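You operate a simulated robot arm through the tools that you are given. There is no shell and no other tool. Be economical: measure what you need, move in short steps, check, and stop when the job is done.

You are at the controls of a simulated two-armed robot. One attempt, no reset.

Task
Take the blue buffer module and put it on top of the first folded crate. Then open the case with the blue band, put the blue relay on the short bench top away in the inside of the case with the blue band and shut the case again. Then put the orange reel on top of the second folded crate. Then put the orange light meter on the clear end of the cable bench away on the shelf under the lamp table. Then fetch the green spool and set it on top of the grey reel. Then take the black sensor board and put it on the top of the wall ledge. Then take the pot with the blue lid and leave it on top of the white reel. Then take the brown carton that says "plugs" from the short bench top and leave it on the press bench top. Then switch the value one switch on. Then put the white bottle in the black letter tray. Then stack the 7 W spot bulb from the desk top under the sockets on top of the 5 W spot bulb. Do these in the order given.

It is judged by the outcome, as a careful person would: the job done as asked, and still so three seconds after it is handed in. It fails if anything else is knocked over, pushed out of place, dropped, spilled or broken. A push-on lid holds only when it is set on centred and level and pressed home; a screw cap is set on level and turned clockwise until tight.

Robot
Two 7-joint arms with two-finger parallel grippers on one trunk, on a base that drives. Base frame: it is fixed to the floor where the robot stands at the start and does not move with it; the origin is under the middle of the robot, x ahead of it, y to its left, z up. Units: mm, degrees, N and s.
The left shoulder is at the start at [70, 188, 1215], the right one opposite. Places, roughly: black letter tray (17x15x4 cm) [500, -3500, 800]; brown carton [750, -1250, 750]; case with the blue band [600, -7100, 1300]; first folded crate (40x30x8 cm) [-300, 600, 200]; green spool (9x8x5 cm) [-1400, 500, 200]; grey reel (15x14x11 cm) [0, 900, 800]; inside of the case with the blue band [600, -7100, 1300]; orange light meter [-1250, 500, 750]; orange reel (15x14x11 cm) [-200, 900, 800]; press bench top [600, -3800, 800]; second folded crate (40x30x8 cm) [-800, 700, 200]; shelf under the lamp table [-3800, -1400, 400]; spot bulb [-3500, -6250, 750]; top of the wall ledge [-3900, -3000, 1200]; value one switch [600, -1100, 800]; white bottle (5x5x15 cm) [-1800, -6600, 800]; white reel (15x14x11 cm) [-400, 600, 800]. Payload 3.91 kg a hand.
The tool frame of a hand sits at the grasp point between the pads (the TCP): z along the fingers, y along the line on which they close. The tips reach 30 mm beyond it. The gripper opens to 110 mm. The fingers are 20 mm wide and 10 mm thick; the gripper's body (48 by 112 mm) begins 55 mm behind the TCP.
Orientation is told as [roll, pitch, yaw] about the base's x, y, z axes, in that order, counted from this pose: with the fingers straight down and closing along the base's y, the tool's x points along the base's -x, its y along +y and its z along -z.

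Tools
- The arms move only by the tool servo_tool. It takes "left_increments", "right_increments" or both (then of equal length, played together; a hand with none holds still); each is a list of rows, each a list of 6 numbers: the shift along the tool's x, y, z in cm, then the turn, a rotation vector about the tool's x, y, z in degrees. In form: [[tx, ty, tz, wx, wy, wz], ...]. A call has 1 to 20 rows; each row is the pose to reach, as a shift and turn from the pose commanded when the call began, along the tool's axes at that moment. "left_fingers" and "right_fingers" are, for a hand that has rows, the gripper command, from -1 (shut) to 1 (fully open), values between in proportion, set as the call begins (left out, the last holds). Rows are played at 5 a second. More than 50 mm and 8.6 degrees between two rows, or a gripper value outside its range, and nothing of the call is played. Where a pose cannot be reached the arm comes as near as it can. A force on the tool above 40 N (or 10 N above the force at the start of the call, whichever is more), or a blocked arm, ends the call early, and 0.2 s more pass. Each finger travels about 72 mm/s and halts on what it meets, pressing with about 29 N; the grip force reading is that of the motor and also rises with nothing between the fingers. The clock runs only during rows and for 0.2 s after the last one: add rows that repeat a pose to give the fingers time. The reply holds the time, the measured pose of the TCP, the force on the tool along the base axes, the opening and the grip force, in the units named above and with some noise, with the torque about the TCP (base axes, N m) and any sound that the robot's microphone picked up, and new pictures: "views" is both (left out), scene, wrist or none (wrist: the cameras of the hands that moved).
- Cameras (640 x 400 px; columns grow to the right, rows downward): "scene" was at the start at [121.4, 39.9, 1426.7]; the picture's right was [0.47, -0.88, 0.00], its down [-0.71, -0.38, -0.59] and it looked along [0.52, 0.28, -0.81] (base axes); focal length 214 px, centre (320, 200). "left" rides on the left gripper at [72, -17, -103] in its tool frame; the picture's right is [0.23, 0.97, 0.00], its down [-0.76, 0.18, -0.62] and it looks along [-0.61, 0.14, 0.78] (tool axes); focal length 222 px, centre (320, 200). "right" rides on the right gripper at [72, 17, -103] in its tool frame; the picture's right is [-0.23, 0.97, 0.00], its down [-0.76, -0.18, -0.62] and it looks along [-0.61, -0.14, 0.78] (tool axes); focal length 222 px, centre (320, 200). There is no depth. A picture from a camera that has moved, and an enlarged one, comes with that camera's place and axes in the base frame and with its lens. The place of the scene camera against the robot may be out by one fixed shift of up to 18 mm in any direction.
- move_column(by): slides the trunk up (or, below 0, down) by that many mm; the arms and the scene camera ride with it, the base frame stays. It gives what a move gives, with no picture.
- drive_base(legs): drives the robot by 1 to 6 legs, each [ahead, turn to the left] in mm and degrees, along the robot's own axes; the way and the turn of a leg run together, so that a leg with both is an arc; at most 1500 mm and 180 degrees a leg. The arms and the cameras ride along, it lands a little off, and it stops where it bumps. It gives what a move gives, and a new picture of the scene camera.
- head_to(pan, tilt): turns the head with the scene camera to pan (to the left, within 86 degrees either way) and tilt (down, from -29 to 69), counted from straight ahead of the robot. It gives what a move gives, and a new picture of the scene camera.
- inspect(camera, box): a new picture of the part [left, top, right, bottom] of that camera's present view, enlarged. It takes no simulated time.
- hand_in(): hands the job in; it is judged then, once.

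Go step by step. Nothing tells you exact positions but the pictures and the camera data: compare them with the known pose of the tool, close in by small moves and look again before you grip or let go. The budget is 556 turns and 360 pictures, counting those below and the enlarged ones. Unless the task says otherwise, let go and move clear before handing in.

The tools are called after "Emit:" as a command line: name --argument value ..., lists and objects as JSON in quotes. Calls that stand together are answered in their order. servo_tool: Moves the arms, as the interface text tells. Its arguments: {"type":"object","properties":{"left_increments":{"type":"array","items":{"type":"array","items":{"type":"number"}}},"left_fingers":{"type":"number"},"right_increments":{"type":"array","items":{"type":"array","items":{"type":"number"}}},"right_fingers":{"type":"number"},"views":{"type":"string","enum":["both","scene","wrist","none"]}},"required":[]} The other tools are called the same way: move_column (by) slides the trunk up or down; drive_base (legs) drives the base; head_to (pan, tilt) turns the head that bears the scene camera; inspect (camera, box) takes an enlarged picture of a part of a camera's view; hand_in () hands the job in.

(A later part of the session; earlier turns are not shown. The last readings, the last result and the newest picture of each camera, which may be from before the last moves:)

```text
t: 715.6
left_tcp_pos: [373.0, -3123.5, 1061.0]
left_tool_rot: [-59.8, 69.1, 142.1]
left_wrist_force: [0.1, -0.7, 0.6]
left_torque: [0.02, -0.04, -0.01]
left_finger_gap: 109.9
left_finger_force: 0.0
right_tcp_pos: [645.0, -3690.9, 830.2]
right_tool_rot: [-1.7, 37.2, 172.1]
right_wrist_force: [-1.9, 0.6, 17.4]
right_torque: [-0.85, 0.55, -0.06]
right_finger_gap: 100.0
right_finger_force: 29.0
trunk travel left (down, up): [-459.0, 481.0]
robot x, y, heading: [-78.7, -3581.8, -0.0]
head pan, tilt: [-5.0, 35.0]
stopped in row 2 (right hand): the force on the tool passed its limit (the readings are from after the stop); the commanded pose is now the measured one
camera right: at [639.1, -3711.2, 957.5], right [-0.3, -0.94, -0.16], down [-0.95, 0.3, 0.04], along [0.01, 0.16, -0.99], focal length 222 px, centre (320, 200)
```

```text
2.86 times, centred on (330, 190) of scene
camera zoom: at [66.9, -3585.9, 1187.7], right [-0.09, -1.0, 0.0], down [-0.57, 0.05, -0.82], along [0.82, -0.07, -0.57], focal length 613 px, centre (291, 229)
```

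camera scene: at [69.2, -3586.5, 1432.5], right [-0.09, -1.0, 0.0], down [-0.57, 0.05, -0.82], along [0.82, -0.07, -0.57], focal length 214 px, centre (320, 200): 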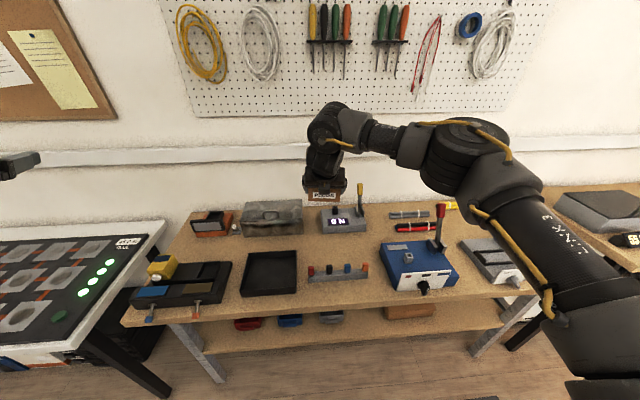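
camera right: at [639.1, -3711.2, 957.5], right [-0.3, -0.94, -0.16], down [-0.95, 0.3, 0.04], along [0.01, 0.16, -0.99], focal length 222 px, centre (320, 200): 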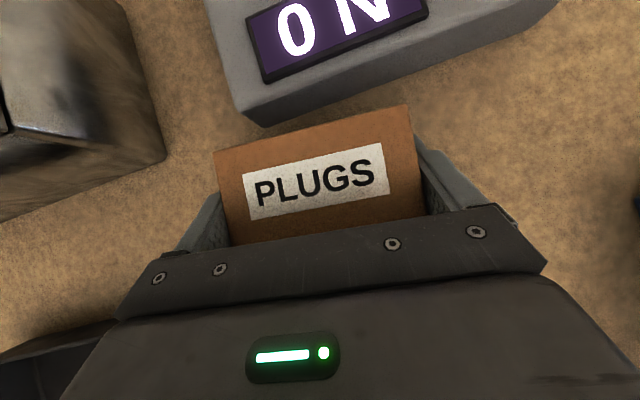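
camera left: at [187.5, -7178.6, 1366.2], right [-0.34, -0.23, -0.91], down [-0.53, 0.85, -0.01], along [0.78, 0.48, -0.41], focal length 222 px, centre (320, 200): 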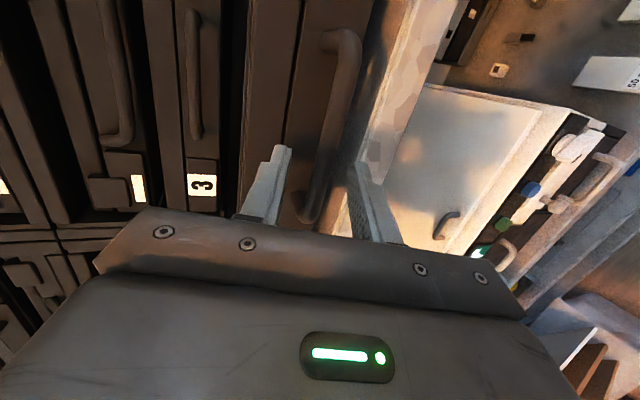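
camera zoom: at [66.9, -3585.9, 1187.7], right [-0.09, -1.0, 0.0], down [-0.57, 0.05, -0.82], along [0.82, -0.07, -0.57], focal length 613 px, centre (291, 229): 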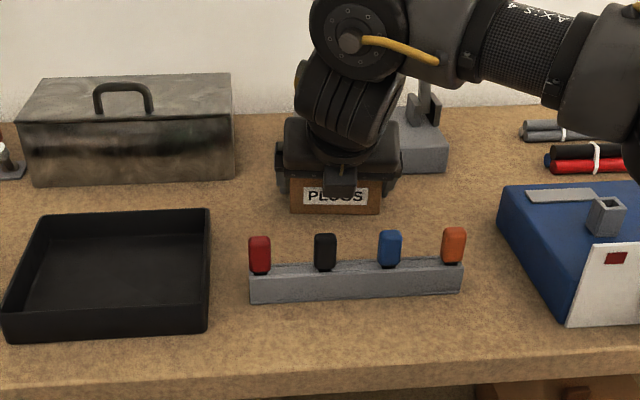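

Contact here at z≈797, consistent with this bench being taller. Release and rise.

Emit:
servo_tool --right_increments '[[0, 0, 0, 0, 0, 0], [0, 0, 0, 0, 0, 0], [0, 0, 0, 0, 0, 0]]' --right_fingers 1 --views "wrist"

```text
t: 716.4
left_tcp_pos: [382.2, -3121.9, 1063.0]
left_tool_rot: [-60.2, 69.3, 142.5]
left_wrist_force: [2.4, -1.4, 1.3]
left_torque: [0.06, 0.11, 0.23]
left_finger_gap: 110.2
left_finger_force: 0.1
right_tcp_pos: [644.7, -3689.3, 831.2]
right_tool_rot: [-1.5, 37.3, 172.1]
right_wrist_force: [1.5, 12.7, 34.1]
right_torque: [-1.5, -0.14, 0.09]
right_finger_gap: 104.2
right_finger_force: 0.0
trunk travel left (down, up): [-459.0, 481.0]
robot x, y, heading: [-72.3, -3581.0, -0.4]
head pan, tilt: [-5.0, 35.0]
camera right: at [639.1, -3709.3, 957.4], right [-0.3, -0.94, -0.16], down [-0.95, 0.29, 0.04], along [0.01, 0.16, -0.99], focal length 222 px, centre (320, 200)
```

right: 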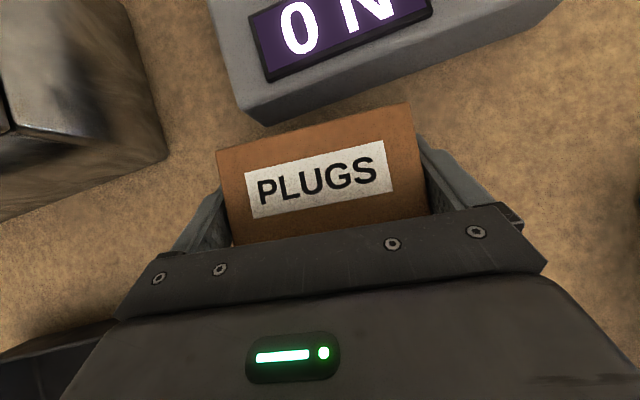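

The finger tip presses on the bench; lift a little while opening.

Emit:
servo_tool --right_increments '[[0.2, 0, -0.3, 0, 0, 0], [0.4, 0, -0.5, 0, 0, 0], [0.4, 0, -0.5, 0, 0, 0], [0.4, 0, -0.5, 0, 0, 0]]' --right_fingers 1 --views "wrist"

```text
t: 717.4
left_tcp_pos: [387.2, -3123.0, 1064.2]
left_tool_rot: [-59.9, 69.6, 143.0]
left_wrist_force: [-0.3, -0.5, 0.2]
left_torque: [-0.01, 0.02, 0.05]
left_finger_gap: 110.0
left_finger_force: 0.2
right_tcp_pos: [646.1, -3694.3, 831.1]
right_tool_rot: [-1.4, 36.7, 172.0]
right_wrist_force: [-3.3, 0.0, 3.5]
right_torque: [-0.27, 0.03, -0.23]
right_finger_gap: 109.9
right_finger_force: 0.2
trunk travel left (down, up): [-459.0, 481.0]
robot x, y, heading: [-76.4, -3584.7, -0.4]
head pan, tilt: [-5.0, 35.0]
camera right: at [641.1, -3713.3, 957.7], right [-0.3, -0.94, -0.16], down [-0.95, 0.3, 0.05], along [0.0, 0.16, -0.99], focal length 222 px, centre (320, 200)
```

right: 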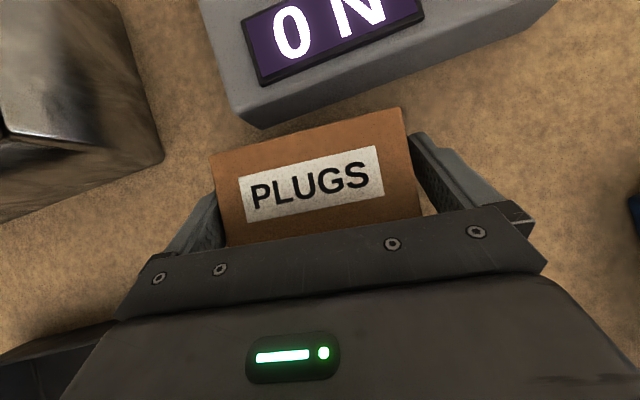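

Emit:
servo_tool --right_increments '[[0.1, -0.3, -0.1, 0, 0, 0], [0.3, -0.3, -0.5, 0, 0, 0], [0.3, -0.3, -0.5, 0, 0, 0]]' --views "none"

Emit:
move_column --by 180

Emit:
inspect --camera "right" --box '[0, 0, 640, 400]'

```text
t: 718.2
left_tcp_pos: [375.3, -3122.8, 1060.4]
left_tool_rot: [-59.6, 69.2, 142.4]
left_wrist_force: [-0.1, -0.2, -0.2]
left_torque: [0.0, 0.03, 0.02]
left_finger_gap: 110.2
left_finger_force: 0.1
right_tcp_pos: [645.4, -3690.0, 838.9]
right_tool_rot: [-1.5, 37.0, 172.0]
right_wrist_force: [-0.7, -0.3, 0.0]
right_torque: [0.0, 0.0, 0.0]
right_finger_gap: 110.1
right_finger_force: 0.1
trunk travel left (down, up): [-459.0, 481.0]
robot x, y, heading: [-77.4, -3585.0, -0.1]
head pan, tilt: [-5.0, 35.0]
```

```text
t: 720.2
left_tcp_pos: [375.9, -3124.3, 1238.3]
left_tool_rot: [-59.6, 69.1, 142.3]
left_wrist_force: [-0.5, 0.1, -0.2]
left_torque: [0.01, 0.03, 0.0]
left_finger_gap: 109.9
left_finger_force: 0.2
right_tcp_pos: [646.9, -3689.4, 1018.8]
right_tool_rot: [-1.5, 36.8, 172.2]
right_wrist_force: [0.1, 0.2, -1.0]
right_torque: [0.02, 0.02, 0.02]
right_finger_gap: 110.2
right_finger_force: 0.0
trunk travel left (down, up): [-639.0, 301.0]
robot x, y, heading: [-79.6, -3585.1, 0.0]
head pan, tilt: [-5.0, 35.0]
```

```text
1.00 times, centred on (320, 200) of right
camera zoom: at [641.4, -3709.2, 1145.2], right [-0.3, -0.94, -0.16], down [-0.95, 0.3, 0.05], along [0.0, 0.16, -0.99], focal length 222 px, centre (320, 200)
```

zoom: 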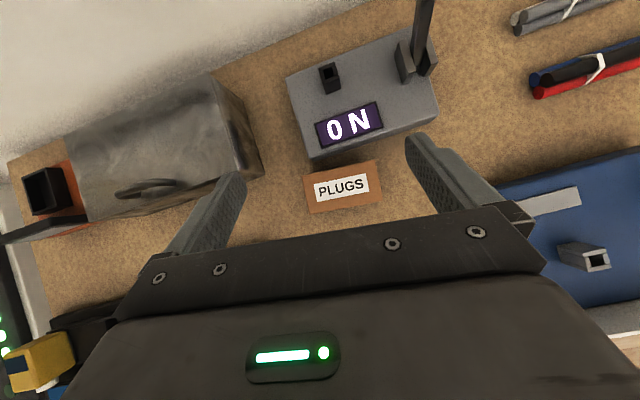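

The carton is on the press bench. Next, the value-one switch on the short bench panel.

Emit:
drive_base --legs '[[-230, 0], [0, 90], [1300, 0], [1255, 0], [0, -90]]'

Emit:
head_to --pan -5 --tilt 30

Emit:
inspect --camera "scene" --box '[230, 180, 390, 300]'

```text
t: 741.7
left_tcp_pos: [108.4, -545.9, 1240.5]
left_tool_rot: [-59.5, 69.1, 143.9]
left_wrist_force: [0.3, 0.1, -0.3]
left_torque: [0.04, -0.01, 0.03]
left_finger_gap: 109.6
left_finger_force: 0.0
right_tcp_pos: [392.9, -1105.7, 1020.2]
right_tool_rot: [-1.4, 36.9, 173.4]
right_wrist_force: [0.7, -1.2, -0.8]
right_torque: [-0.01, 0.0, -0.01]
right_finger_gap: 110.2
right_finger_force: 0.0
trunk travel left (down, up): [-639.0, 301.0]
robot x, y, heading: [-329.4, -1016.9, 1.2]
head pan, tilt: [-5.0, 35.0]
camera scene: at [-185.7, -1015.6, 1367.6], right [-0.06, -1.0, 0.0], down [-0.57, 0.04, -0.82], along [0.82, -0.05, -0.57], focal length 214 px, centre (320, 200)
```

scene: 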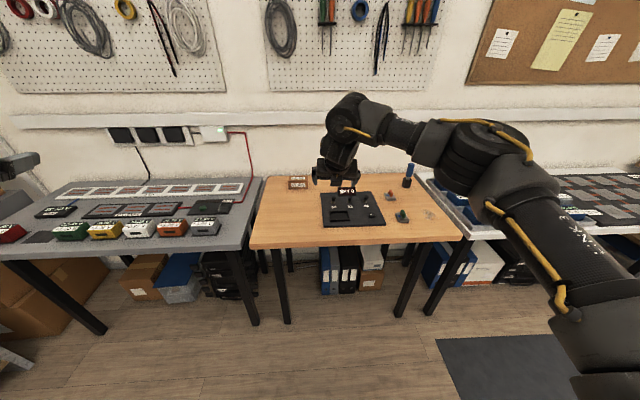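

```text
t: 742.4
left_tcp_pos: [109.9, -547.0, 1239.8]
left_tool_rot: [-59.5, 69.0, 144.0]
left_wrist_force: [0.4, -0.5, 0.4]
left_torque: [-0.02, 0.01, 0.04]
left_finger_gap: 110.2
left_finger_force: 0.1
right_tcp_pos: [395.0, -1105.4, 1019.0]
right_tool_rot: [-1.4, 36.9, 173.4]
right_wrist_force: [-0.3, 0.2, -0.4]
right_torque: [0.01, -0.02, -0.01]
right_finger_gap: 110.3
right_finger_force: 0.0
trunk travel left (down, up): [-639.0, 301.0]
robot x, y, heading: [-332.5, -1017.8, 1.3]
head pan, tilt: [-5.0, 30.0]
camera scene: at [-182.4, -1016.2, 1375.3], right [-0.06, -1.0, 0.0], down [-0.5, 0.03, -0.87], along [0.86, -0.06, -0.5], focal length 214 px, centre (320, 200)
```

scene: 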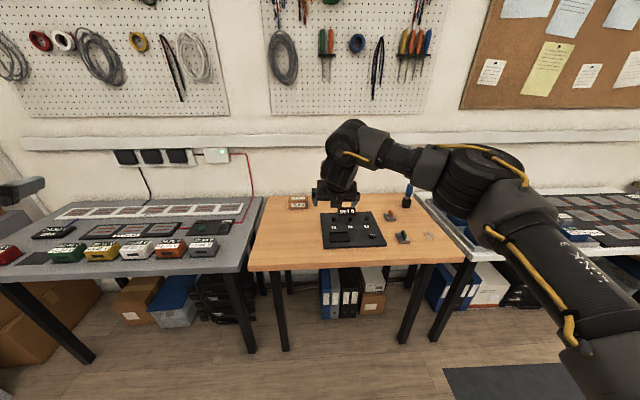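

```text
3.33 times, centred on (310, 240) of scene
camera zoom: at [-182.4, -1016.2, 1375.3], right [-0.06, -1.0, 0.0], down [-0.5, 0.03, -0.87], along [0.86, -0.06, -0.5], focal length 715 px, centre (353, 67)
```

zoom: 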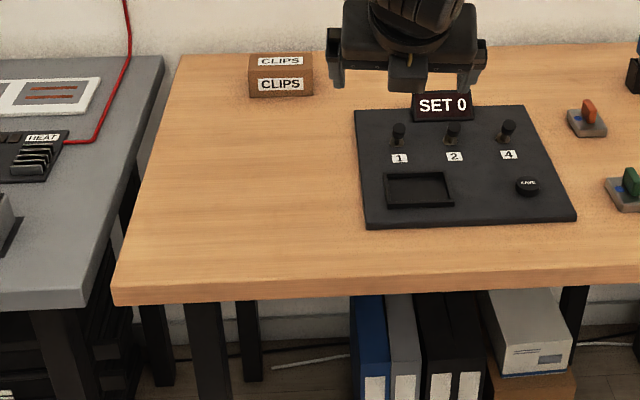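

Emit:
drive_base --legs '[[0, -1.5], [200, 0]]'

Emit:
move_column --by -100

Emit:
inspect --camera "right" --box '[0, 0, 640, 400]'

Emit:
inspect --camera "scene" --box '[290, 210, 410, 300]'

```text
t: 744.3
left_tcp_pos: [321.4, -560.0, 1240.0]
left_tool_rot: [-59.5, 69.1, 142.2]
left_wrist_force: [0.2, 0.2, 0.3]
left_torque: [0.01, 0.0, 0.01]
left_finger_gap: 110.0
left_finger_force: 0.2
right_tcp_pos: [590.6, -1128.1, 1019.2]
right_tool_rot: [-1.5, 36.9, 171.7]
right_wrist_force: [-0.6, 0.5, 0.2]
right_torque: [0.0, -0.03, 0.01]
right_finger_gap: 110.2
right_finger_force: 0.1
trunk travel left (down, up): [-639.0, 301.0]
robot x, y, heading: [-131.3, -1017.2, -0.3]
head pan, tilt: [-5.0, 30.0]
camera scene: at [15.9, -1021.7, 1375.3], right [-0.09, -1.0, 0.0], down [-0.5, 0.05, -0.87], along [0.86, -0.08, -0.5], focal length 214 px, centre (320, 200)
```

scene: 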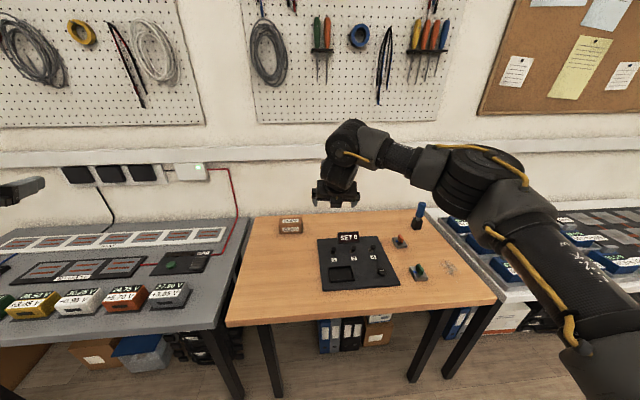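

```text
t: 745.6
left_tcp_pos: [321.9, -559.9, 1139.1]
left_tool_rot: [-59.6, 69.0, 142.2]
left_wrist_force: [0.0, -1.0, -0.4]
left_torque: [0.04, -0.01, 0.01]
left_finger_gap: 110.0
left_finger_force: 0.0
right_tcp_pos: [589.1, -1128.9, 919.8]
right_tool_rot: [-1.6, 36.9, 171.7]
right_wrist_force: [0.1, -0.8, -0.1]
right_torque: [-0.01, 0.02, 0.0]
right_finger_gap: 110.1
right_finger_force: 0.0
trunk travel left (down, up): [-539.0, 401.0]
robot x, y, heading: [-134.3, -1014.1, -0.5]
head pan, tilt: [-5.0, 30.0]
```

```text
1.00 times, centred on (320, 200) of right
camera zoom: at [584.2, -1148.2, 1045.9], right [-0.31, -0.94, -0.16], down [-0.95, 0.3, 0.04], along [0.01, 0.16, -0.99], focal length 222 px, centre (320, 200)
```

zoom: 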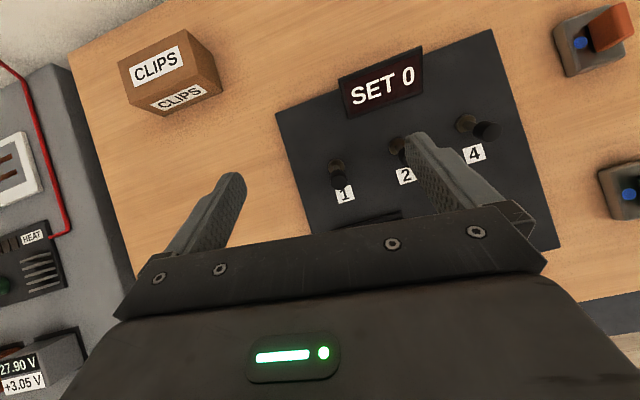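

```text
4.44 times, centred on (350, 255) of scene
camera zoom: at [15.1, -1021.7, 1275.4], right [-0.09, -1.0, 0.0], down [-0.5, 0.05, -0.87], along [0.86, -0.08, -0.5], focal length 953 px, centre (187, -44)
```

zoom: 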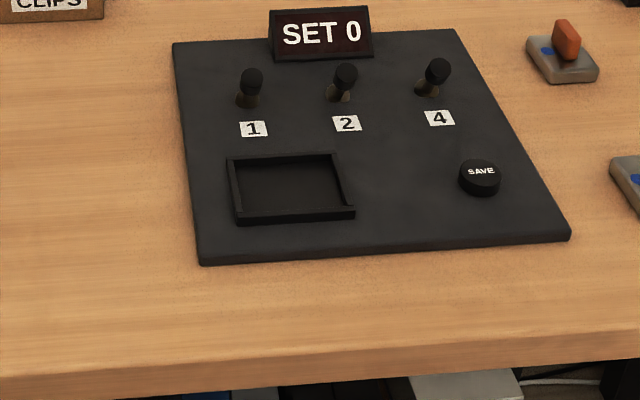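

Switch levers lean toward me (off). I'll place closed fingertips in front of lever 1 (knob ≈ [598, −1138, 800]) and push it away.

Emit:
servo_tool --right_increments '[[-1.8, 0.5, 0.4, 0, 0, 0], [-3.5, 1, 0.7, 0, 0, 0], [-5.2, 1.4, 1.1, 0, 0, 0], [-5.2, 1.4, 1.1, 0, 0, 0], [-5.2, 1.4, 1.1, 0, 0, 0]]' --right_fingers -1 --views "wrist"

```text
t: 746.8
left_tcp_pos: [320.0, -561.2, 1139.8]
left_tool_rot: [-59.5, 69.0, 142.1]
left_wrist_force: [1.5, 0.1, 0.0]
left_torque: [-0.03, 0.0, -0.02]
left_finger_gap: 109.7
left_finger_force: 0.0
right_tcp_pos: [554.2, -1138.0, 879.1]
right_tool_rot: [-1.5, 36.9, 171.6]
right_wrist_force: [1.0, -0.5, -0.8]
right_torque: [0.02, -0.01, 0.0]
right_finger_gap: 0.1
right_finger_force: 28.9
trunk travel left (down, up): [-539.0, 401.0]
robot x, y, heading: [-129.4, -1019.5, -0.6]
head pan, tilt: [-5.0, 30.0]
camera right: at [549.2, -1157.5, 1005.8], right [-0.31, -0.94, -0.16], down [-0.95, 0.3, 0.05], along [0.0, 0.16, -0.99], focal length 222 px, centre (320, 200)
```

right: 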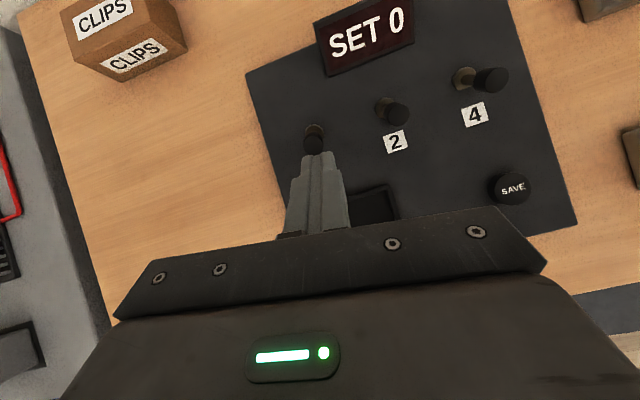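

Emit:
servo_tool --right_increments '[[-1.2, -0.1, 1.6, 0, 0, 0], [-2.4, -0.2, 3.2, 0, 0, 0], [-3.6, -0.2, 4.8, 0, 0, 0], [-3.6, -0.2, 4.8, 0, 0, 0]]' --views "both"

Emit:
inspect --camera "scene" --box '[290, 210, 410, 300]'

```text
t: 747.8
left_tcp_pos: [322.4, -560.4, 1139.9]
left_tool_rot: [-59.6, 69.0, 142.3]
left_wrist_force: [0.6, 0.4, -0.1]
left_torque: [0.01, 0.0, 0.04]
left_finger_gap: 110.1
left_finger_force: 0.1
right_tcp_pos: [554.6, -1134.3, 817.7]
right_tool_rot: [-1.5, 37.0, 171.7]
right_wrist_force: [0.7, -0.9, -0.6]
right_torque: [0.02, -0.01, 0.0]
right_finger_gap: 0.0
right_finger_force: 29.4
trunk travel left (down, up): [-539.0, 401.0]
robot x, y, heading: [-129.7, -1019.9, -0.4]
head pan, tilt: [-5.0, 30.0]
camera scene: at [15.2, -1021.5, 1275.4], right [-0.09, -1.0, 0.0], down [-0.5, 0.05, -0.87], along [0.86, -0.08, -0.5], focal length 214 px, centre (320, 200)
camera right: at [548.8, -1153.7, 944.4], right [-0.31, -0.94, -0.16], down [-0.95, 0.3, 0.04], along [0.01, 0.16, -0.99], focal length 222 px, centre (320, 200)
```

scene: 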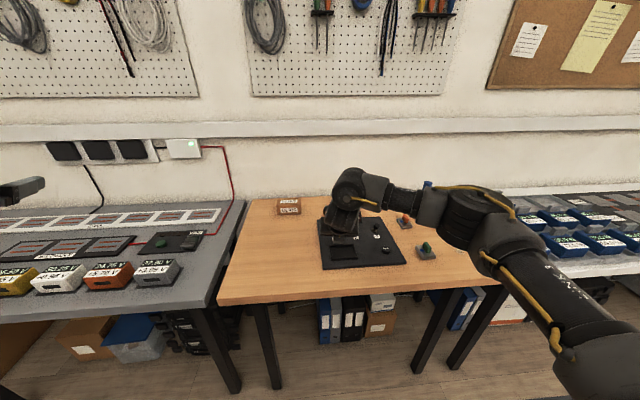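
right: 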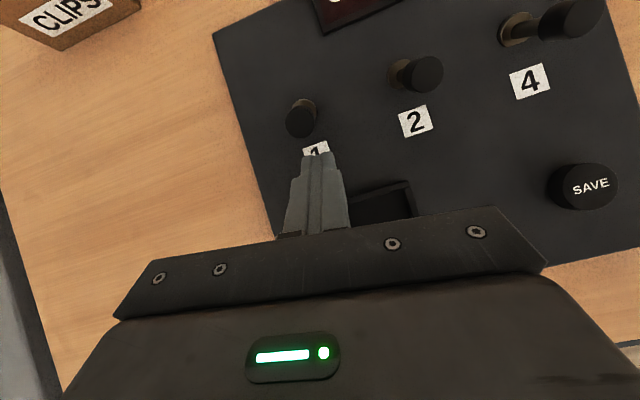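

```text
4.44 times, centred on (350, 255) of scene
camera zoom: at [15.2, -1021.5, 1275.4], right [-0.09, -1.0, 0.0], down [-0.5, 0.05, -0.87], along [0.86, -0.08, -0.5], focal length 953 px, centre (187, -44)
```

zoom: 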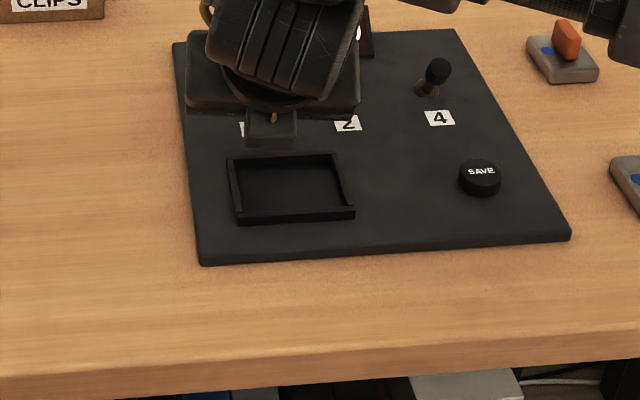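

Emit:
servo_tool --right_increments '[[0.8, -0.15, 0.6, 0, 0, 0], [1.6, -0.3, 1.2, 0, 0, 0], [2.4, -0.45, 1.8, 0, 0, 0], [3.2, -0.6, 2.4, 0, 0, 0], [4, -0.75, 3, 0, 0, 0], [4.6, -0.85, 3.5, 0, 0, 0], [5.1, -0.92, 3.8, 0, 0, 0], [5.1, -0.92, 3.8, 0, 0, 0]]' --views "wrist"

```text
t: 749.2
left_tcp_pos: [319.5, -560.1, 1141.4]
left_tool_rot: [-59.9, 69.1, 141.7]
left_wrist_force: [0.6, 0.0, -0.5]
left_torque: [0.01, 0.0, -0.01]
left_finger_gap: 110.2
left_finger_force: 0.0
right_tcp_pos: [601.1, -1132.9, 816.9]
right_tool_rot: [-1.0, 36.1, 172.5]
right_wrist_force: [-18.6, -0.7, 7.7]
right_torque: [-0.18, 0.09, -0.04]
right_finger_gap: 0.0
right_finger_force: 28.3
trunk travel left (down, up): [-539.0, 401.0]
robot x, y, heading: [-131.0, -1018.6, -0.5]
head pan, tilt: [-5.0, 30.0]
stopped in row 6 (right hand): the force on the tool passed its limit (the readings are from after the stop); the commanded pose is now the measured one
camera right: at [598.1, -1151.4, 943.4], right [-0.3, -0.94, -0.15], down [-0.95, 0.29, 0.06], along [-0.01, 0.16, -0.99], focal length 222 px, centre (320, 200)
```

right: 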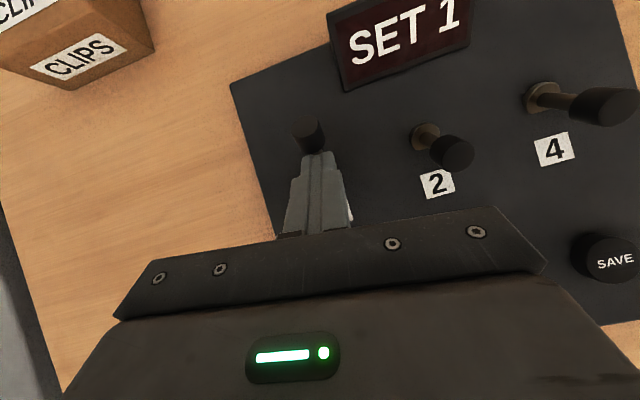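

The display reads "SET 1" – switch on. Back off and rise.

Emit:
servo_tool --right_increments '[[-1.6, 0.3, -1.2, 0, 0, 0], [-3.2, 0.6, -2.4, 0, 0, 0], [-3.2, 0.6, -2.4, 0, 0, 0], [-1.4, 0.6, -4.8, 0, 0, 0], [1, 0.6, -8, 0, 0, 0], [3, 0.6, -11, 0, 0, 0]]' --views "wrist"

Emit:
move_column --by 150

```text
t: 750.6
left_tcp_pos: [320.3, -560.4, 1139.2]
left_tool_rot: [-59.5, 69.1, 142.0]
left_wrist_force: [0.0, 0.2, -0.1]
left_torque: [0.01, 0.01, -0.04]
left_finger_gap: 110.1
left_finger_force: 0.0
right_tcp_pos: [562.1, -1134.1, 921.8]
right_tool_rot: [-1.2, 36.0, 172.3]
right_wrist_force: [0.1, -0.3, 0.2]
right_torque: [0.05, 0.03, 0.02]
right_finger_gap: 0.0
right_finger_force: 28.9
trunk travel left (down, up): [-539.0, 401.0]
robot x, y, heading: [-136.6, -1018.6, -0.2]
head pan, tilt: [-5.0, 30.0]
camera right: at [559.1, -1154.6, 1048.6], right [-0.3, -0.94, -0.15], down [-0.95, 0.3, 0.06], along [-0.01, 0.16, -0.99], focal length 222 px, centre (320, 200)
```

right: 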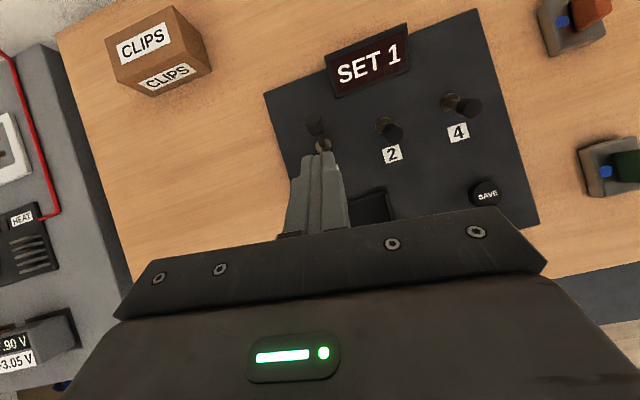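

```text
t: 752.4
left_tcp_pos: [320.8, -559.8, 1288.1]
left_tool_rot: [-59.5, 69.0, 142.2]
left_wrist_force: [0.7, -1.1, -0.7]
left_torque: [0.01, 0.02, 0.0]
left_finger_gap: 110.1
left_finger_force: 0.0
right_tcp_pos: [564.2, -1135.7, 1072.0]
right_tool_rot: [-1.1, 36.0, 172.3]
right_wrist_force: [0.3, 0.4, 0.3]
right_torque: [0.01, 0.02, 0.0]
right_finger_gap: 0.0
right_finger_force: 28.9
trunk travel left (down, up): [-689.0, 251.0]
robot x, y, heading: [-130.7, -1017.7, -0.6]
head pan, tilt: [-5.0, 30.0]
```

Next the white bottle near [-1800, −6600]. Drive down the room and look.

Emit:
drive_base --legs '[[-450, 0], [0, -97], [1500, 0], [1500, 0], [1300, 0]]'

Emit:
head_to --pan -35 --tilt 15

```text
t: 756.2
left_tcp_pos: [-32.8, -669.5, 1293.9]
left_tool_rot: [-61.3, 68.2, 129.1]
left_wrist_force: [-0.1, -0.6, 0.0]
left_torque: [0.01, 0.0, 0.01]
left_finger_gap: 110.0
left_finger_force: 0.0
right_tcp_pos: [67.4, -1282.0, 1071.3]
right_tool_rot: [-1.3, 35.9, 159.6]
right_wrist_force: [-0.1, 0.0, 0.2]
right_torque: [0.0, -0.01, 0.06]
right_finger_gap: 0.1
right_finger_force: 29.5
trunk travel left (down, up): [-689.0, 251.0]
robot x, y, heading: [-584.2, -1014.0, -13.2]
head pan, tilt: [-5.0, 30.0]
stopped in leg 2: the robot was blocked; the commanded pose is now the measured one
camera scene: at [-444.1, -1051.2, 1425.2], right [-0.31, -0.95, 0.0], down [-0.48, 0.16, -0.87], along [0.82, -0.27, -0.5], focal length 214 px, centre (320, 200)
```

scene: 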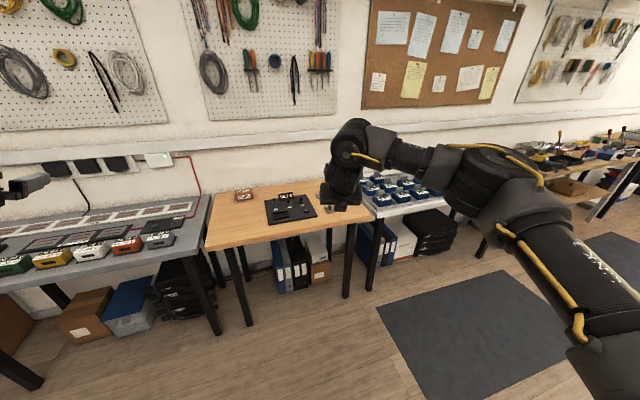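

```text
t: 757.2
left_tcp_pos: [-32.5, -668.1, 1292.1]
left_tool_rot: [-61.1, 68.2, 129.3]
left_wrist_force: [-0.1, -0.6, -0.3]
left_torque: [0.0, -0.01, 0.02]
left_finger_gap: 110.0
left_finger_force: 0.1
right_tcp_pos: [67.1, -1280.4, 1071.8]
right_tool_rot: [-1.0, 36.1, 159.8]
right_wrist_force: [-0.4, 0.7, 0.0]
right_torque: [0.01, -0.02, -0.01]
right_finger_gap: 0.0
right_finger_force: 29.1
trunk travel left (down, up): [-689.0, 251.0]
robot x, y, heading: [-584.4, -1016.3, -12.9]
head pan, tilt: [-35.0, 15.0]
camera scene: at [-467.6, -1089.6, 1449.5], right [-0.74, -0.67, 0.0], down [-0.17, 0.19, -0.97], along [0.65, -0.72, -0.26], focal length 214 px, centre (320, 200)
```

scene: 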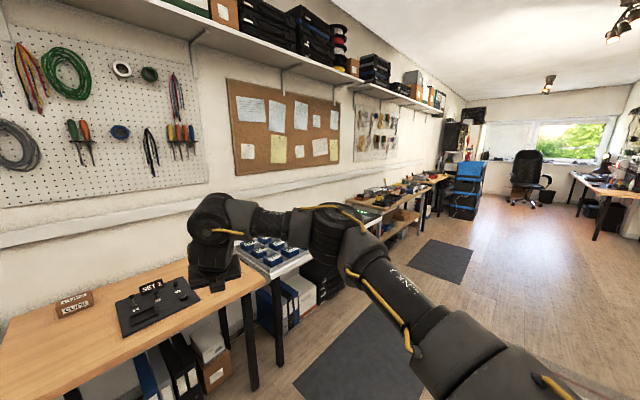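

Emit:
drive_base --legs '[[0, -84]]'

```text
t: 761.2
left_tcp_pos: [-180.1, -1527.0, 1292.9]
left_tool_rot: [-61.2, 68.2, 45.6]
left_wrist_force: [0.8, -0.3, -0.6]
left_torque: [0.01, 0.0, 0.01]
left_finger_gap: 109.8
left_finger_force: 0.1
right_tcp_pos: [-779.9, -1693.5, 1071.0]
right_tool_rot: [-1.2, 36.1, 76.0]
right_wrist_force: [-0.5, -0.1, -0.7]
right_torque: [-0.01, 0.0, 0.0]
right_finger_gap: 0.0
right_finger_force: 29.2
trunk travel left (down, up): [-689.0, 251.0]
robot x, y, heading: [-585.1, -1015.1, -96.6]
head pan, tilt: [-35.0, 15.0]
camera scene: at [-647.0, -1129.6, 1449.6], right [-0.75, 0.67, 0.0], down [0.17, 0.19, -0.97], along [-0.64, -0.72, -0.26], focal length 214 px, centre (320, 200)
```

scene: 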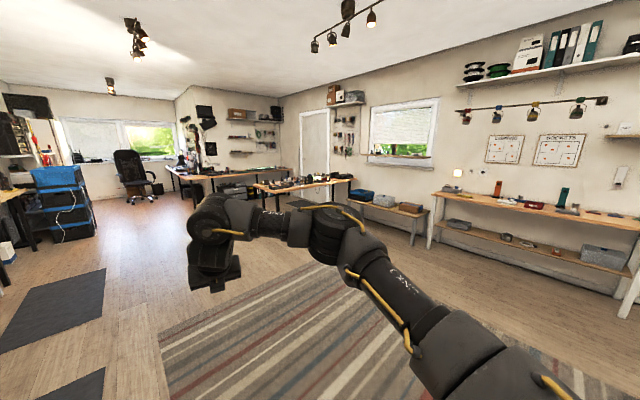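

Emit:
drive_base --legs '[[1500, 0], [1500, 0], [1300, 0]]'

Emit:
head_to --pan -30 --tilt 18

```text
t: 781.6
left_tcp_pos: [-707.8, -5770.9, 1292.6]
left_tool_rot: [-61.2, 68.2, 44.9]
left_wrist_force: [-0.1, -0.2, 0.1]
left_torque: [-0.02, -0.01, -0.03]
left_finger_gap: 109.9
left_finger_force: 0.0
right_tcp_pos: [-1307.8, -5930.9, 1071.2]
right_tool_rot: [-1.2, 36.1, 75.5]
right_wrist_force: [-0.1, 0.4, 0.2]
right_torque: [-0.01, 0.01, 0.0]
right_finger_gap: 0.0
right_finger_force: 29.0
trunk travel left (down, up): [-689.0, 251.0]
robot x, y, heading: [-1106.4, -5260.8, -97.2]
head pan, tilt: [-35.0, 15.0]
camera scene: at [-1169.2, -5369.5, 1449.6], right [-0.74, 0.67, 0.0], down [0.17, 0.19, -0.97], along [-0.65, -0.71, -0.26], focal length 214 px, centre (320, 200)
```

scene: 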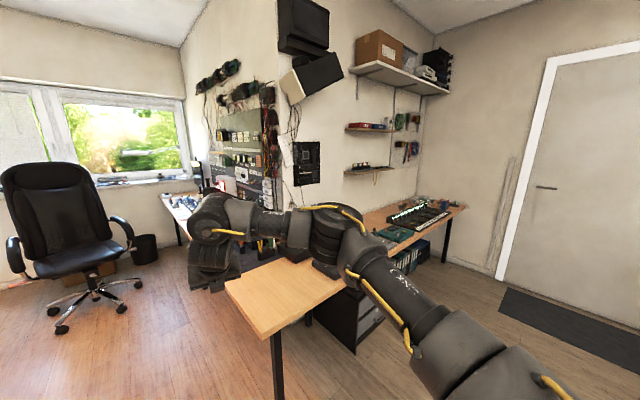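

```text
t: 782.3
left_tcp_pos: [-707.0, -5772.9, 1292.3]
left_tool_rot: [-61.0, 68.2, 45.0]
left_wrist_force: [-0.2, 0.8, 0.7]
left_torque: [-0.02, 0.02, 0.01]
left_finger_gap: 110.3
left_finger_force: 0.0
right_tcp_pos: [-1307.9, -5932.6, 1071.4]
right_tool_rot: [-1.3, 36.1, 75.5]
right_wrist_force: [-0.3, -0.4, 0.0]
right_torque: [0.0, -0.04, 0.03]
right_finger_gap: 0.0
right_finger_force: 28.4
trunk travel left (down, up): [-689.0, 251.0]
robot x, y, heading: [-1103.8, -5256.1, -97.2]
head pan, tilt: [-30.0, 18.0]
camera scene: at [-1163.0, -5375.0, 1444.7], right [-0.8, 0.61, 0.0], down [0.19, 0.25, -0.95], along [-0.58, -0.76, -0.31], focal length 214 px, centre (320, 200)
```

scene: 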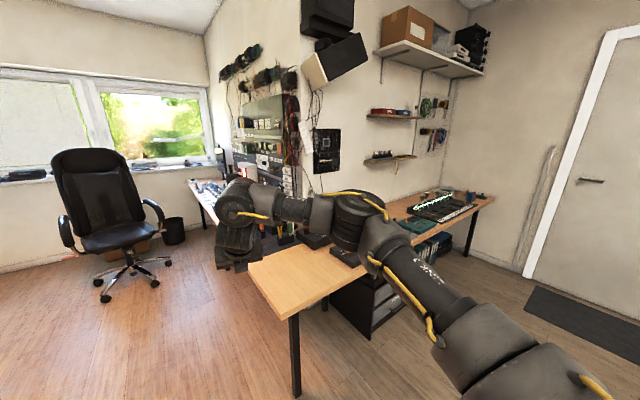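

Emit:
drive_base --legs '[[0, 30]]'

Emit:
head_to --pan -70 --tilt 22

```text
t: 784.2
left_tcp_pos: [-503.3, -5501.6, 1292.9]
left_tool_rot: [-61.2, 68.3, 75.1]
left_wrist_force: [-0.9, 0.6, 0.1]
left_torque: [0.01, 0.03, -0.01]
left_finger_gap: 110.0
left_finger_force: 0.0
right_tcp_pos: [-938.6, -5940.5, 1070.9]
right_tool_rot: [-1.2, 36.1, 105.7]
right_wrist_force: [0.2, 0.2, -0.1]
right_torque: [0.06, 0.01, 0.0]
right_finger_gap: 0.0
right_finger_force: 28.5
trunk travel left (down, up): [-689.0, 251.0]
robot x, y, heading: [-1106.2, -5254.7, -67.0]
head pan, tilt: [-30.0, 18.0]
camera scene: at [-1092.2, -5389.5, 1444.7], right [-0.99, 0.12, 0.0], down [0.04, 0.31, -0.95], along [-0.12, -0.94, -0.31], focal length 214 px, centre (320, 200)
```

scene: 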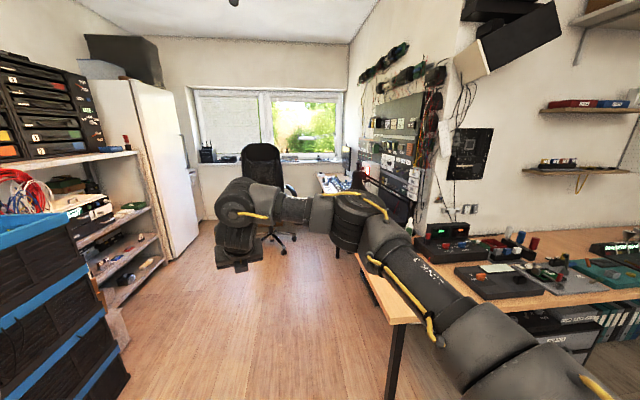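

```text
t: 785.3
left_tcp_pos: [-501.0, -5502.4, 1293.0]
left_tool_rot: [-61.1, 68.2, 75.2]
left_wrist_force: [0.1, 1.0, 0.3]
left_torque: [0.03, 0.0, -0.01]
left_finger_gap: 109.8
left_finger_force: 0.1
right_tcp_pos: [-941.4, -5941.5, 1071.4]
right_tool_rot: [-1.2, 36.1, 105.6]
right_wrist_force: [0.3, -0.4, 0.3]
right_torque: [0.01, -0.01, -0.02]
right_finger_gap: 0.0
right_finger_force: 29.0
trunk travel left (down, up): [-689.0, 251.0]
robot x, y, heading: [-1108.1, -5252.5, -67.2]
head pan, tilt: [-70.0, 22.0]
camera scene: at [-1148.5, -5360.1, 1438.2], right [-0.68, 0.73, 0.0], down [0.27, 0.26, -0.93], along [-0.68, -0.63, -0.37], focal length 214 px, centre (320, 200)
```

scene: 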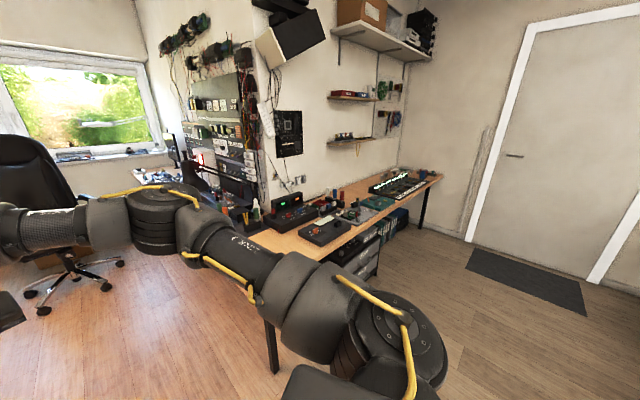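

Emit:
inspect --camera "scene" --box '[170, 150, 330, 250]'

```text
4.00 times, centred on (250, 200) of scene
camera zoom: at [-1148.5, -5360.1, 1438.2], right [-0.68, 0.73, 0.0], down [0.27, 0.26, -0.93], along [-0.68, -0.63, -0.37], focal length 858 px, centre (600, 200)
```

zoom: 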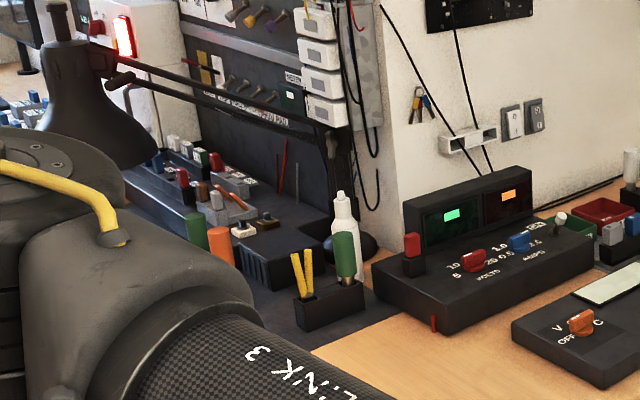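

I see the white bottle near [-1865, −6647], beside a tool holder and a desk lamp. Move to view it from the +x side.

Emit:
drive_base --legs '[[0, -14], [1230, 0], [0, -99]]'

Emit:
head_to --pan 5 --tilt 25

```text
t: 796.6
left_tcp_pos: [-1389.0, -6925.9, 1292.2]
left_tool_rot: [-61.0, 68.2, -39.5]
left_wrist_force: [0.3, 0.5, 0.2]
left_torque: [0.02, 0.0, -0.02]
left_finger_gap: 109.8
left_finger_force: 0.0
right_tcp_pos: [-1607.3, -6344.5, 1070.9]
right_tool_rot: [-1.1, 36.2, -9.0]
right_wrist_force: [-0.3, 0.5, -0.3]
right_torque: [0.02, 0.01, -0.04]
right_finger_gap: 0.0
right_finger_force: 29.2
trunk travel left (down, up): [-689.0, 251.0]
robot x, y, heading: [-910.9, -6480.2, 178.5]
head pan, tilt: [-70.0, 22.0]
camera scene: at [-986.4, -6383.7, 1438.2], right [0.95, 0.31, 0.0], down [0.12, -0.36, -0.93], along [-0.29, 0.88, -0.37], focal length 214 px, centre (320, 200)
```

scene: 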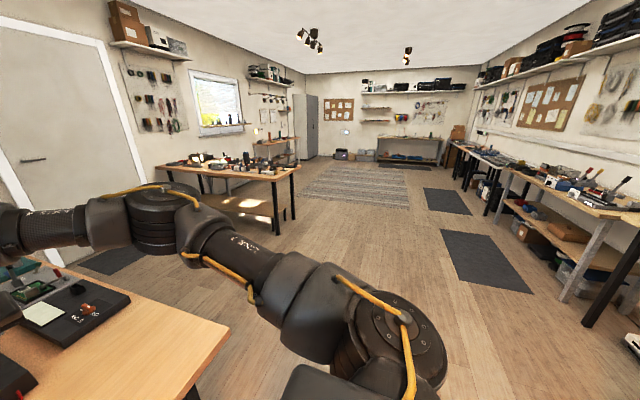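

```text
t: 798.1
left_tcp_pos: [-1389.7, -6926.9, 1293.7]
left_tool_rot: [-61.1, 68.1, -39.5]
left_wrist_force: [-0.5, 0.0, -0.1]
left_torque: [0.0, 0.03, -0.04]
left_finger_gap: 110.2
left_finger_force: 0.0
right_tcp_pos: [-1607.0, -6344.8, 1071.7]
right_tool_rot: [-1.1, 36.1, -9.0]
right_wrist_force: [0.1, 0.4, 0.2]
right_torque: [0.0, -0.03, 0.03]
right_finger_gap: 0.0
right_finger_force: 29.3
trunk travel left (down, up): [-689.0, 251.0]
robot x, y, heading: [-913.8, -6477.7, 178.4]
head pan, tilt: [5.0, 25.0]
camera scene: at [-1049.3, -6477.1, 1433.3], right [-0.06, 1.0, 0.0], down [0.42, 0.02, -0.91], along [-0.9, -0.05, -0.42], focal length 214 px, centre (320, 200)
```

scene: 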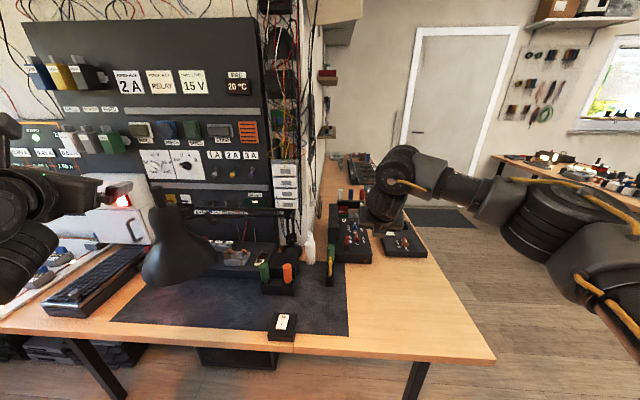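

Emit:
inspect --camera "scene" --box '[120, 150, 440, 350]'

```text
2.00 times, centred on (280, 250) of scene
camera zoom: at [-1049.3, -6477.1, 1433.3], right [-0.06, 1.0, 0.0], down [0.42, 0.02, -0.91], along [-0.9, -0.05, -0.42], focal length 429 px, centre (400, 100)
```

zoom: 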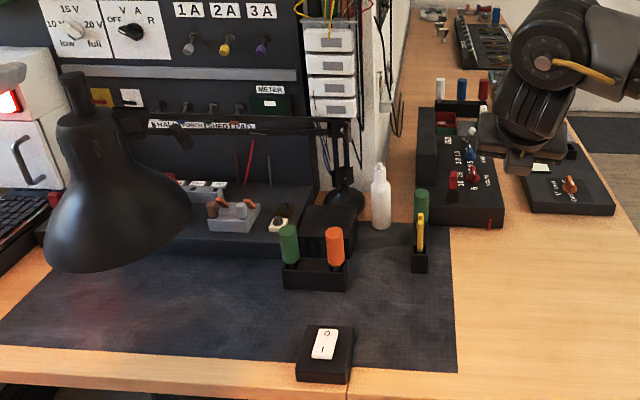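

The bottle is at about [-1835, −6568], with tool holders in front and a lamp to its left. A top-down grip looks cleanest; turn the right hand down with closing front-to-back.

Emit:
servo_tool --right_increments '[[-0.5, 0, -1, 0, -8, 0], [-1, 0, -2, 0, -16, 0], [-1.5, 0, -3, 0, -24, 0], [-2, 0, -4, 0, -32, 0], [-2, 0, -4, 0, -36, 0], [-2, 0, -4, 0, -36, 0]]' --right_fingers 0.5 --views "none"

Emit:
servo_tool --right_increments '[[0, 0, 0, 0, 0, -8], [0, 0, 0, 0, 0, -16], [0, 0, 0, 0, 0, -24], [0, 0, 0, 0, 0, -32], [0, 0, 0, 0, 0, -40], [0, 0, 0, 0, 0, -48], [0, 0, 0, 0, 0, -56], [0, 0, 0, 0, 0, -64], [0, 0, 0, 0, 0, -72], [0, 0, 0, 0, 0, -80], [0, 0, 0, 0, 0, -83], [0, 0, 0, 0, 0, -83]]' --views "wrist"

```text
t: 799.5
left_tcp_pos: [-1389.7, -6924.1, 1293.6]
left_tool_rot: [-61.2, 68.2, -39.6]
left_wrist_force: [0.4, 0.5, -0.3]
left_torque: [-0.01, 0.01, 0.03]
left_finger_gap: 110.4
left_finger_force: 0.1
right_tcp_pos: [-1566.9, -6349.0, 1093.3]
right_tool_rot: [-1.0, 0.2, -8.3]
right_wrist_force: [0.2, -0.3, -0.7]
right_torque: [-0.02, 0.0, 0.01]
right_finger_gap: 82.4
right_finger_force: 0.1
trunk travel left (down, up): [-689.0, 251.0]
robot x, y, heading: [-916.4, -6478.7, 178.3]
head pan, tilt: [5.0, 25.0]
```

```text
t: 802.1
left_tcp_pos: [-1389.5, -6925.7, 1292.2]
left_tool_rot: [-61.2, 68.2, -39.5]
left_wrist_force: [0.1, -0.2, -1.5]
left_torque: [0.03, -0.01, -0.01]
left_finger_gap: 109.9
left_finger_force: 0.1
right_tcp_pos: [-1566.8, -6349.3, 1092.8]
right_tool_rot: [0.1, 1.0, 74.8]
right_wrist_force: [-0.5, 0.1, 1.2]
right_torque: [0.02, 0.02, 0.03]
right_finger_gap: 82.3
right_finger_force: 0.1
trunk travel left (down, up): [-689.0, 251.0]
robot x, y, heading: [-913.1, -6474.5, 178.4]
head pan, tilt: [5.0, 25.0]
camera right: at [-1600.9, -6413.7, 1197.4], right [-0.88, 0.47, 0.0], down [0.37, 0.7, 0.61], along [0.29, 0.54, -0.79], focal length 222 px, centre (320, 200)
```

right: 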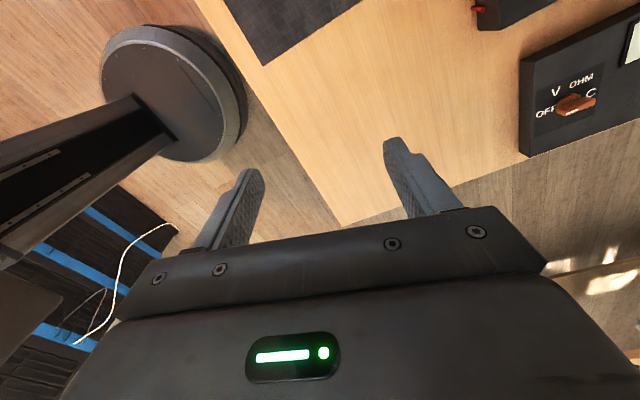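

Emit:
drive_base --legs '[[0, -39], [218, 0], [0, 65.6]]'

Emit:
servo_tool --right_increments '[[0, 0, 2, 0, 0, 0], [0, 0, 5, 0, 0, 0], [0, 0, 5, 0, 0, 0]]' --views "both"

```text
t: 808.5
left_tcp_pos: [-1294.5, -6953.7, 1292.6]
left_tool_rot: [-61.0, 68.2, -11.7]
left_wrist_force: [-0.7, -0.1, -0.9]
left_torque: [-0.02, 0.01, -0.01]
left_finger_gap: 110.2
left_finger_force: 0.1
right_tcp_pos: [-1720.0, -6526.0, 1091.6]
right_tool_rot: [-0.1, 1.0, 102.5]
right_wrist_force: [0.0, -0.8, -0.1]
right_torque: [0.02, -0.02, 0.0]
right_finger_gap: 82.6
right_finger_force: 0.0
trunk travel left (down, up): [-689.0, 251.0]
robot x, y, heading: [-1077.7, -6333.6, -154.0]
head pan, tilt: [5.0, 25.0]
camera scene: at [-1199.0, -6400.5, 1433.3], right [-0.51, 0.86, 0.0], down [0.36, 0.22, -0.91], along [-0.78, -0.47, -0.42], focal length 214 px, centre (320, 200)
```

scene: 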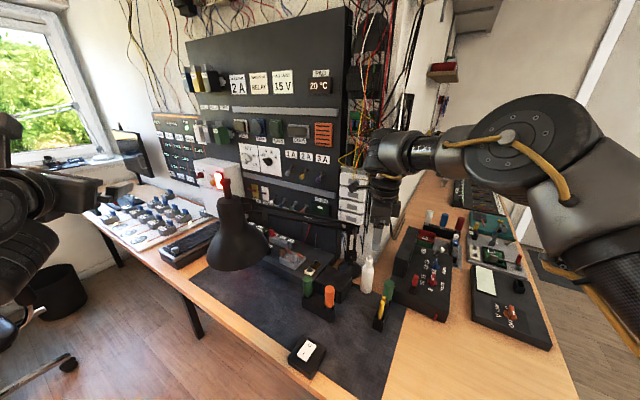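

```text
t: 809.2
left_tcp_pos: [-1293.9, -6953.6, 1292.4]
left_tool_rot: [-61.0, 68.3, -11.7]
left_wrist_force: [0.2, -0.8, 0.2]
left_torque: [0.0, -0.02, 0.0]
left_finger_gap: 110.2
left_finger_force: 0.0
right_tcp_pos: [-1719.3, -6525.7, 1042.9]
right_tool_rot: [0.0, 0.9, 102.4]
right_wrist_force: [-0.4, 0.2, -0.7]
right_torque: [0.02, -0.01, 0.01]
right_finger_gap: 82.4
right_finger_force: 0.0
trunk travel left (down, up): [-689.0, 251.0]
robot x, y, heading: [-1082.5, -6336.5, -154.3]
head pan, tilt: [5.0, 25.0]
camera scene: at [-1198.2, -6400.7, 1433.4], right [-0.51, 0.86, 0.0], down [0.36, 0.22, -0.91], along [-0.78, -0.47, -0.42], focal length 214 px, centre (320, 200)
camera right: at [-1718.9, -6600.2, 1147.2], right [-1.0, 0.01, 0.0], down [0.01, 0.79, 0.61], along [0.01, 0.61, -0.79], focal length 222 px, centre (320, 200)
```

scene: 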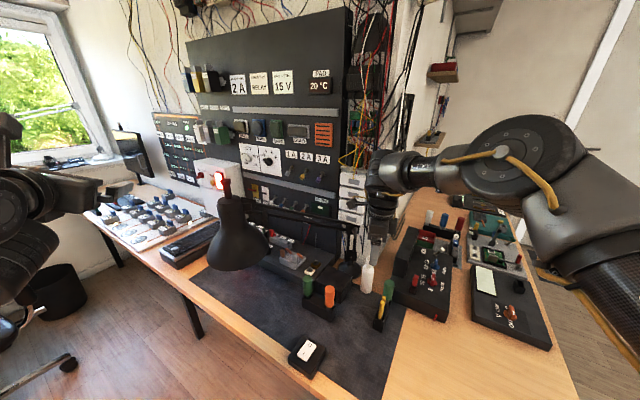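
right: 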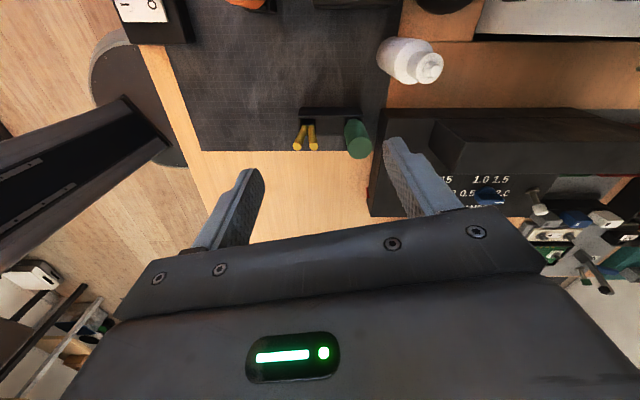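

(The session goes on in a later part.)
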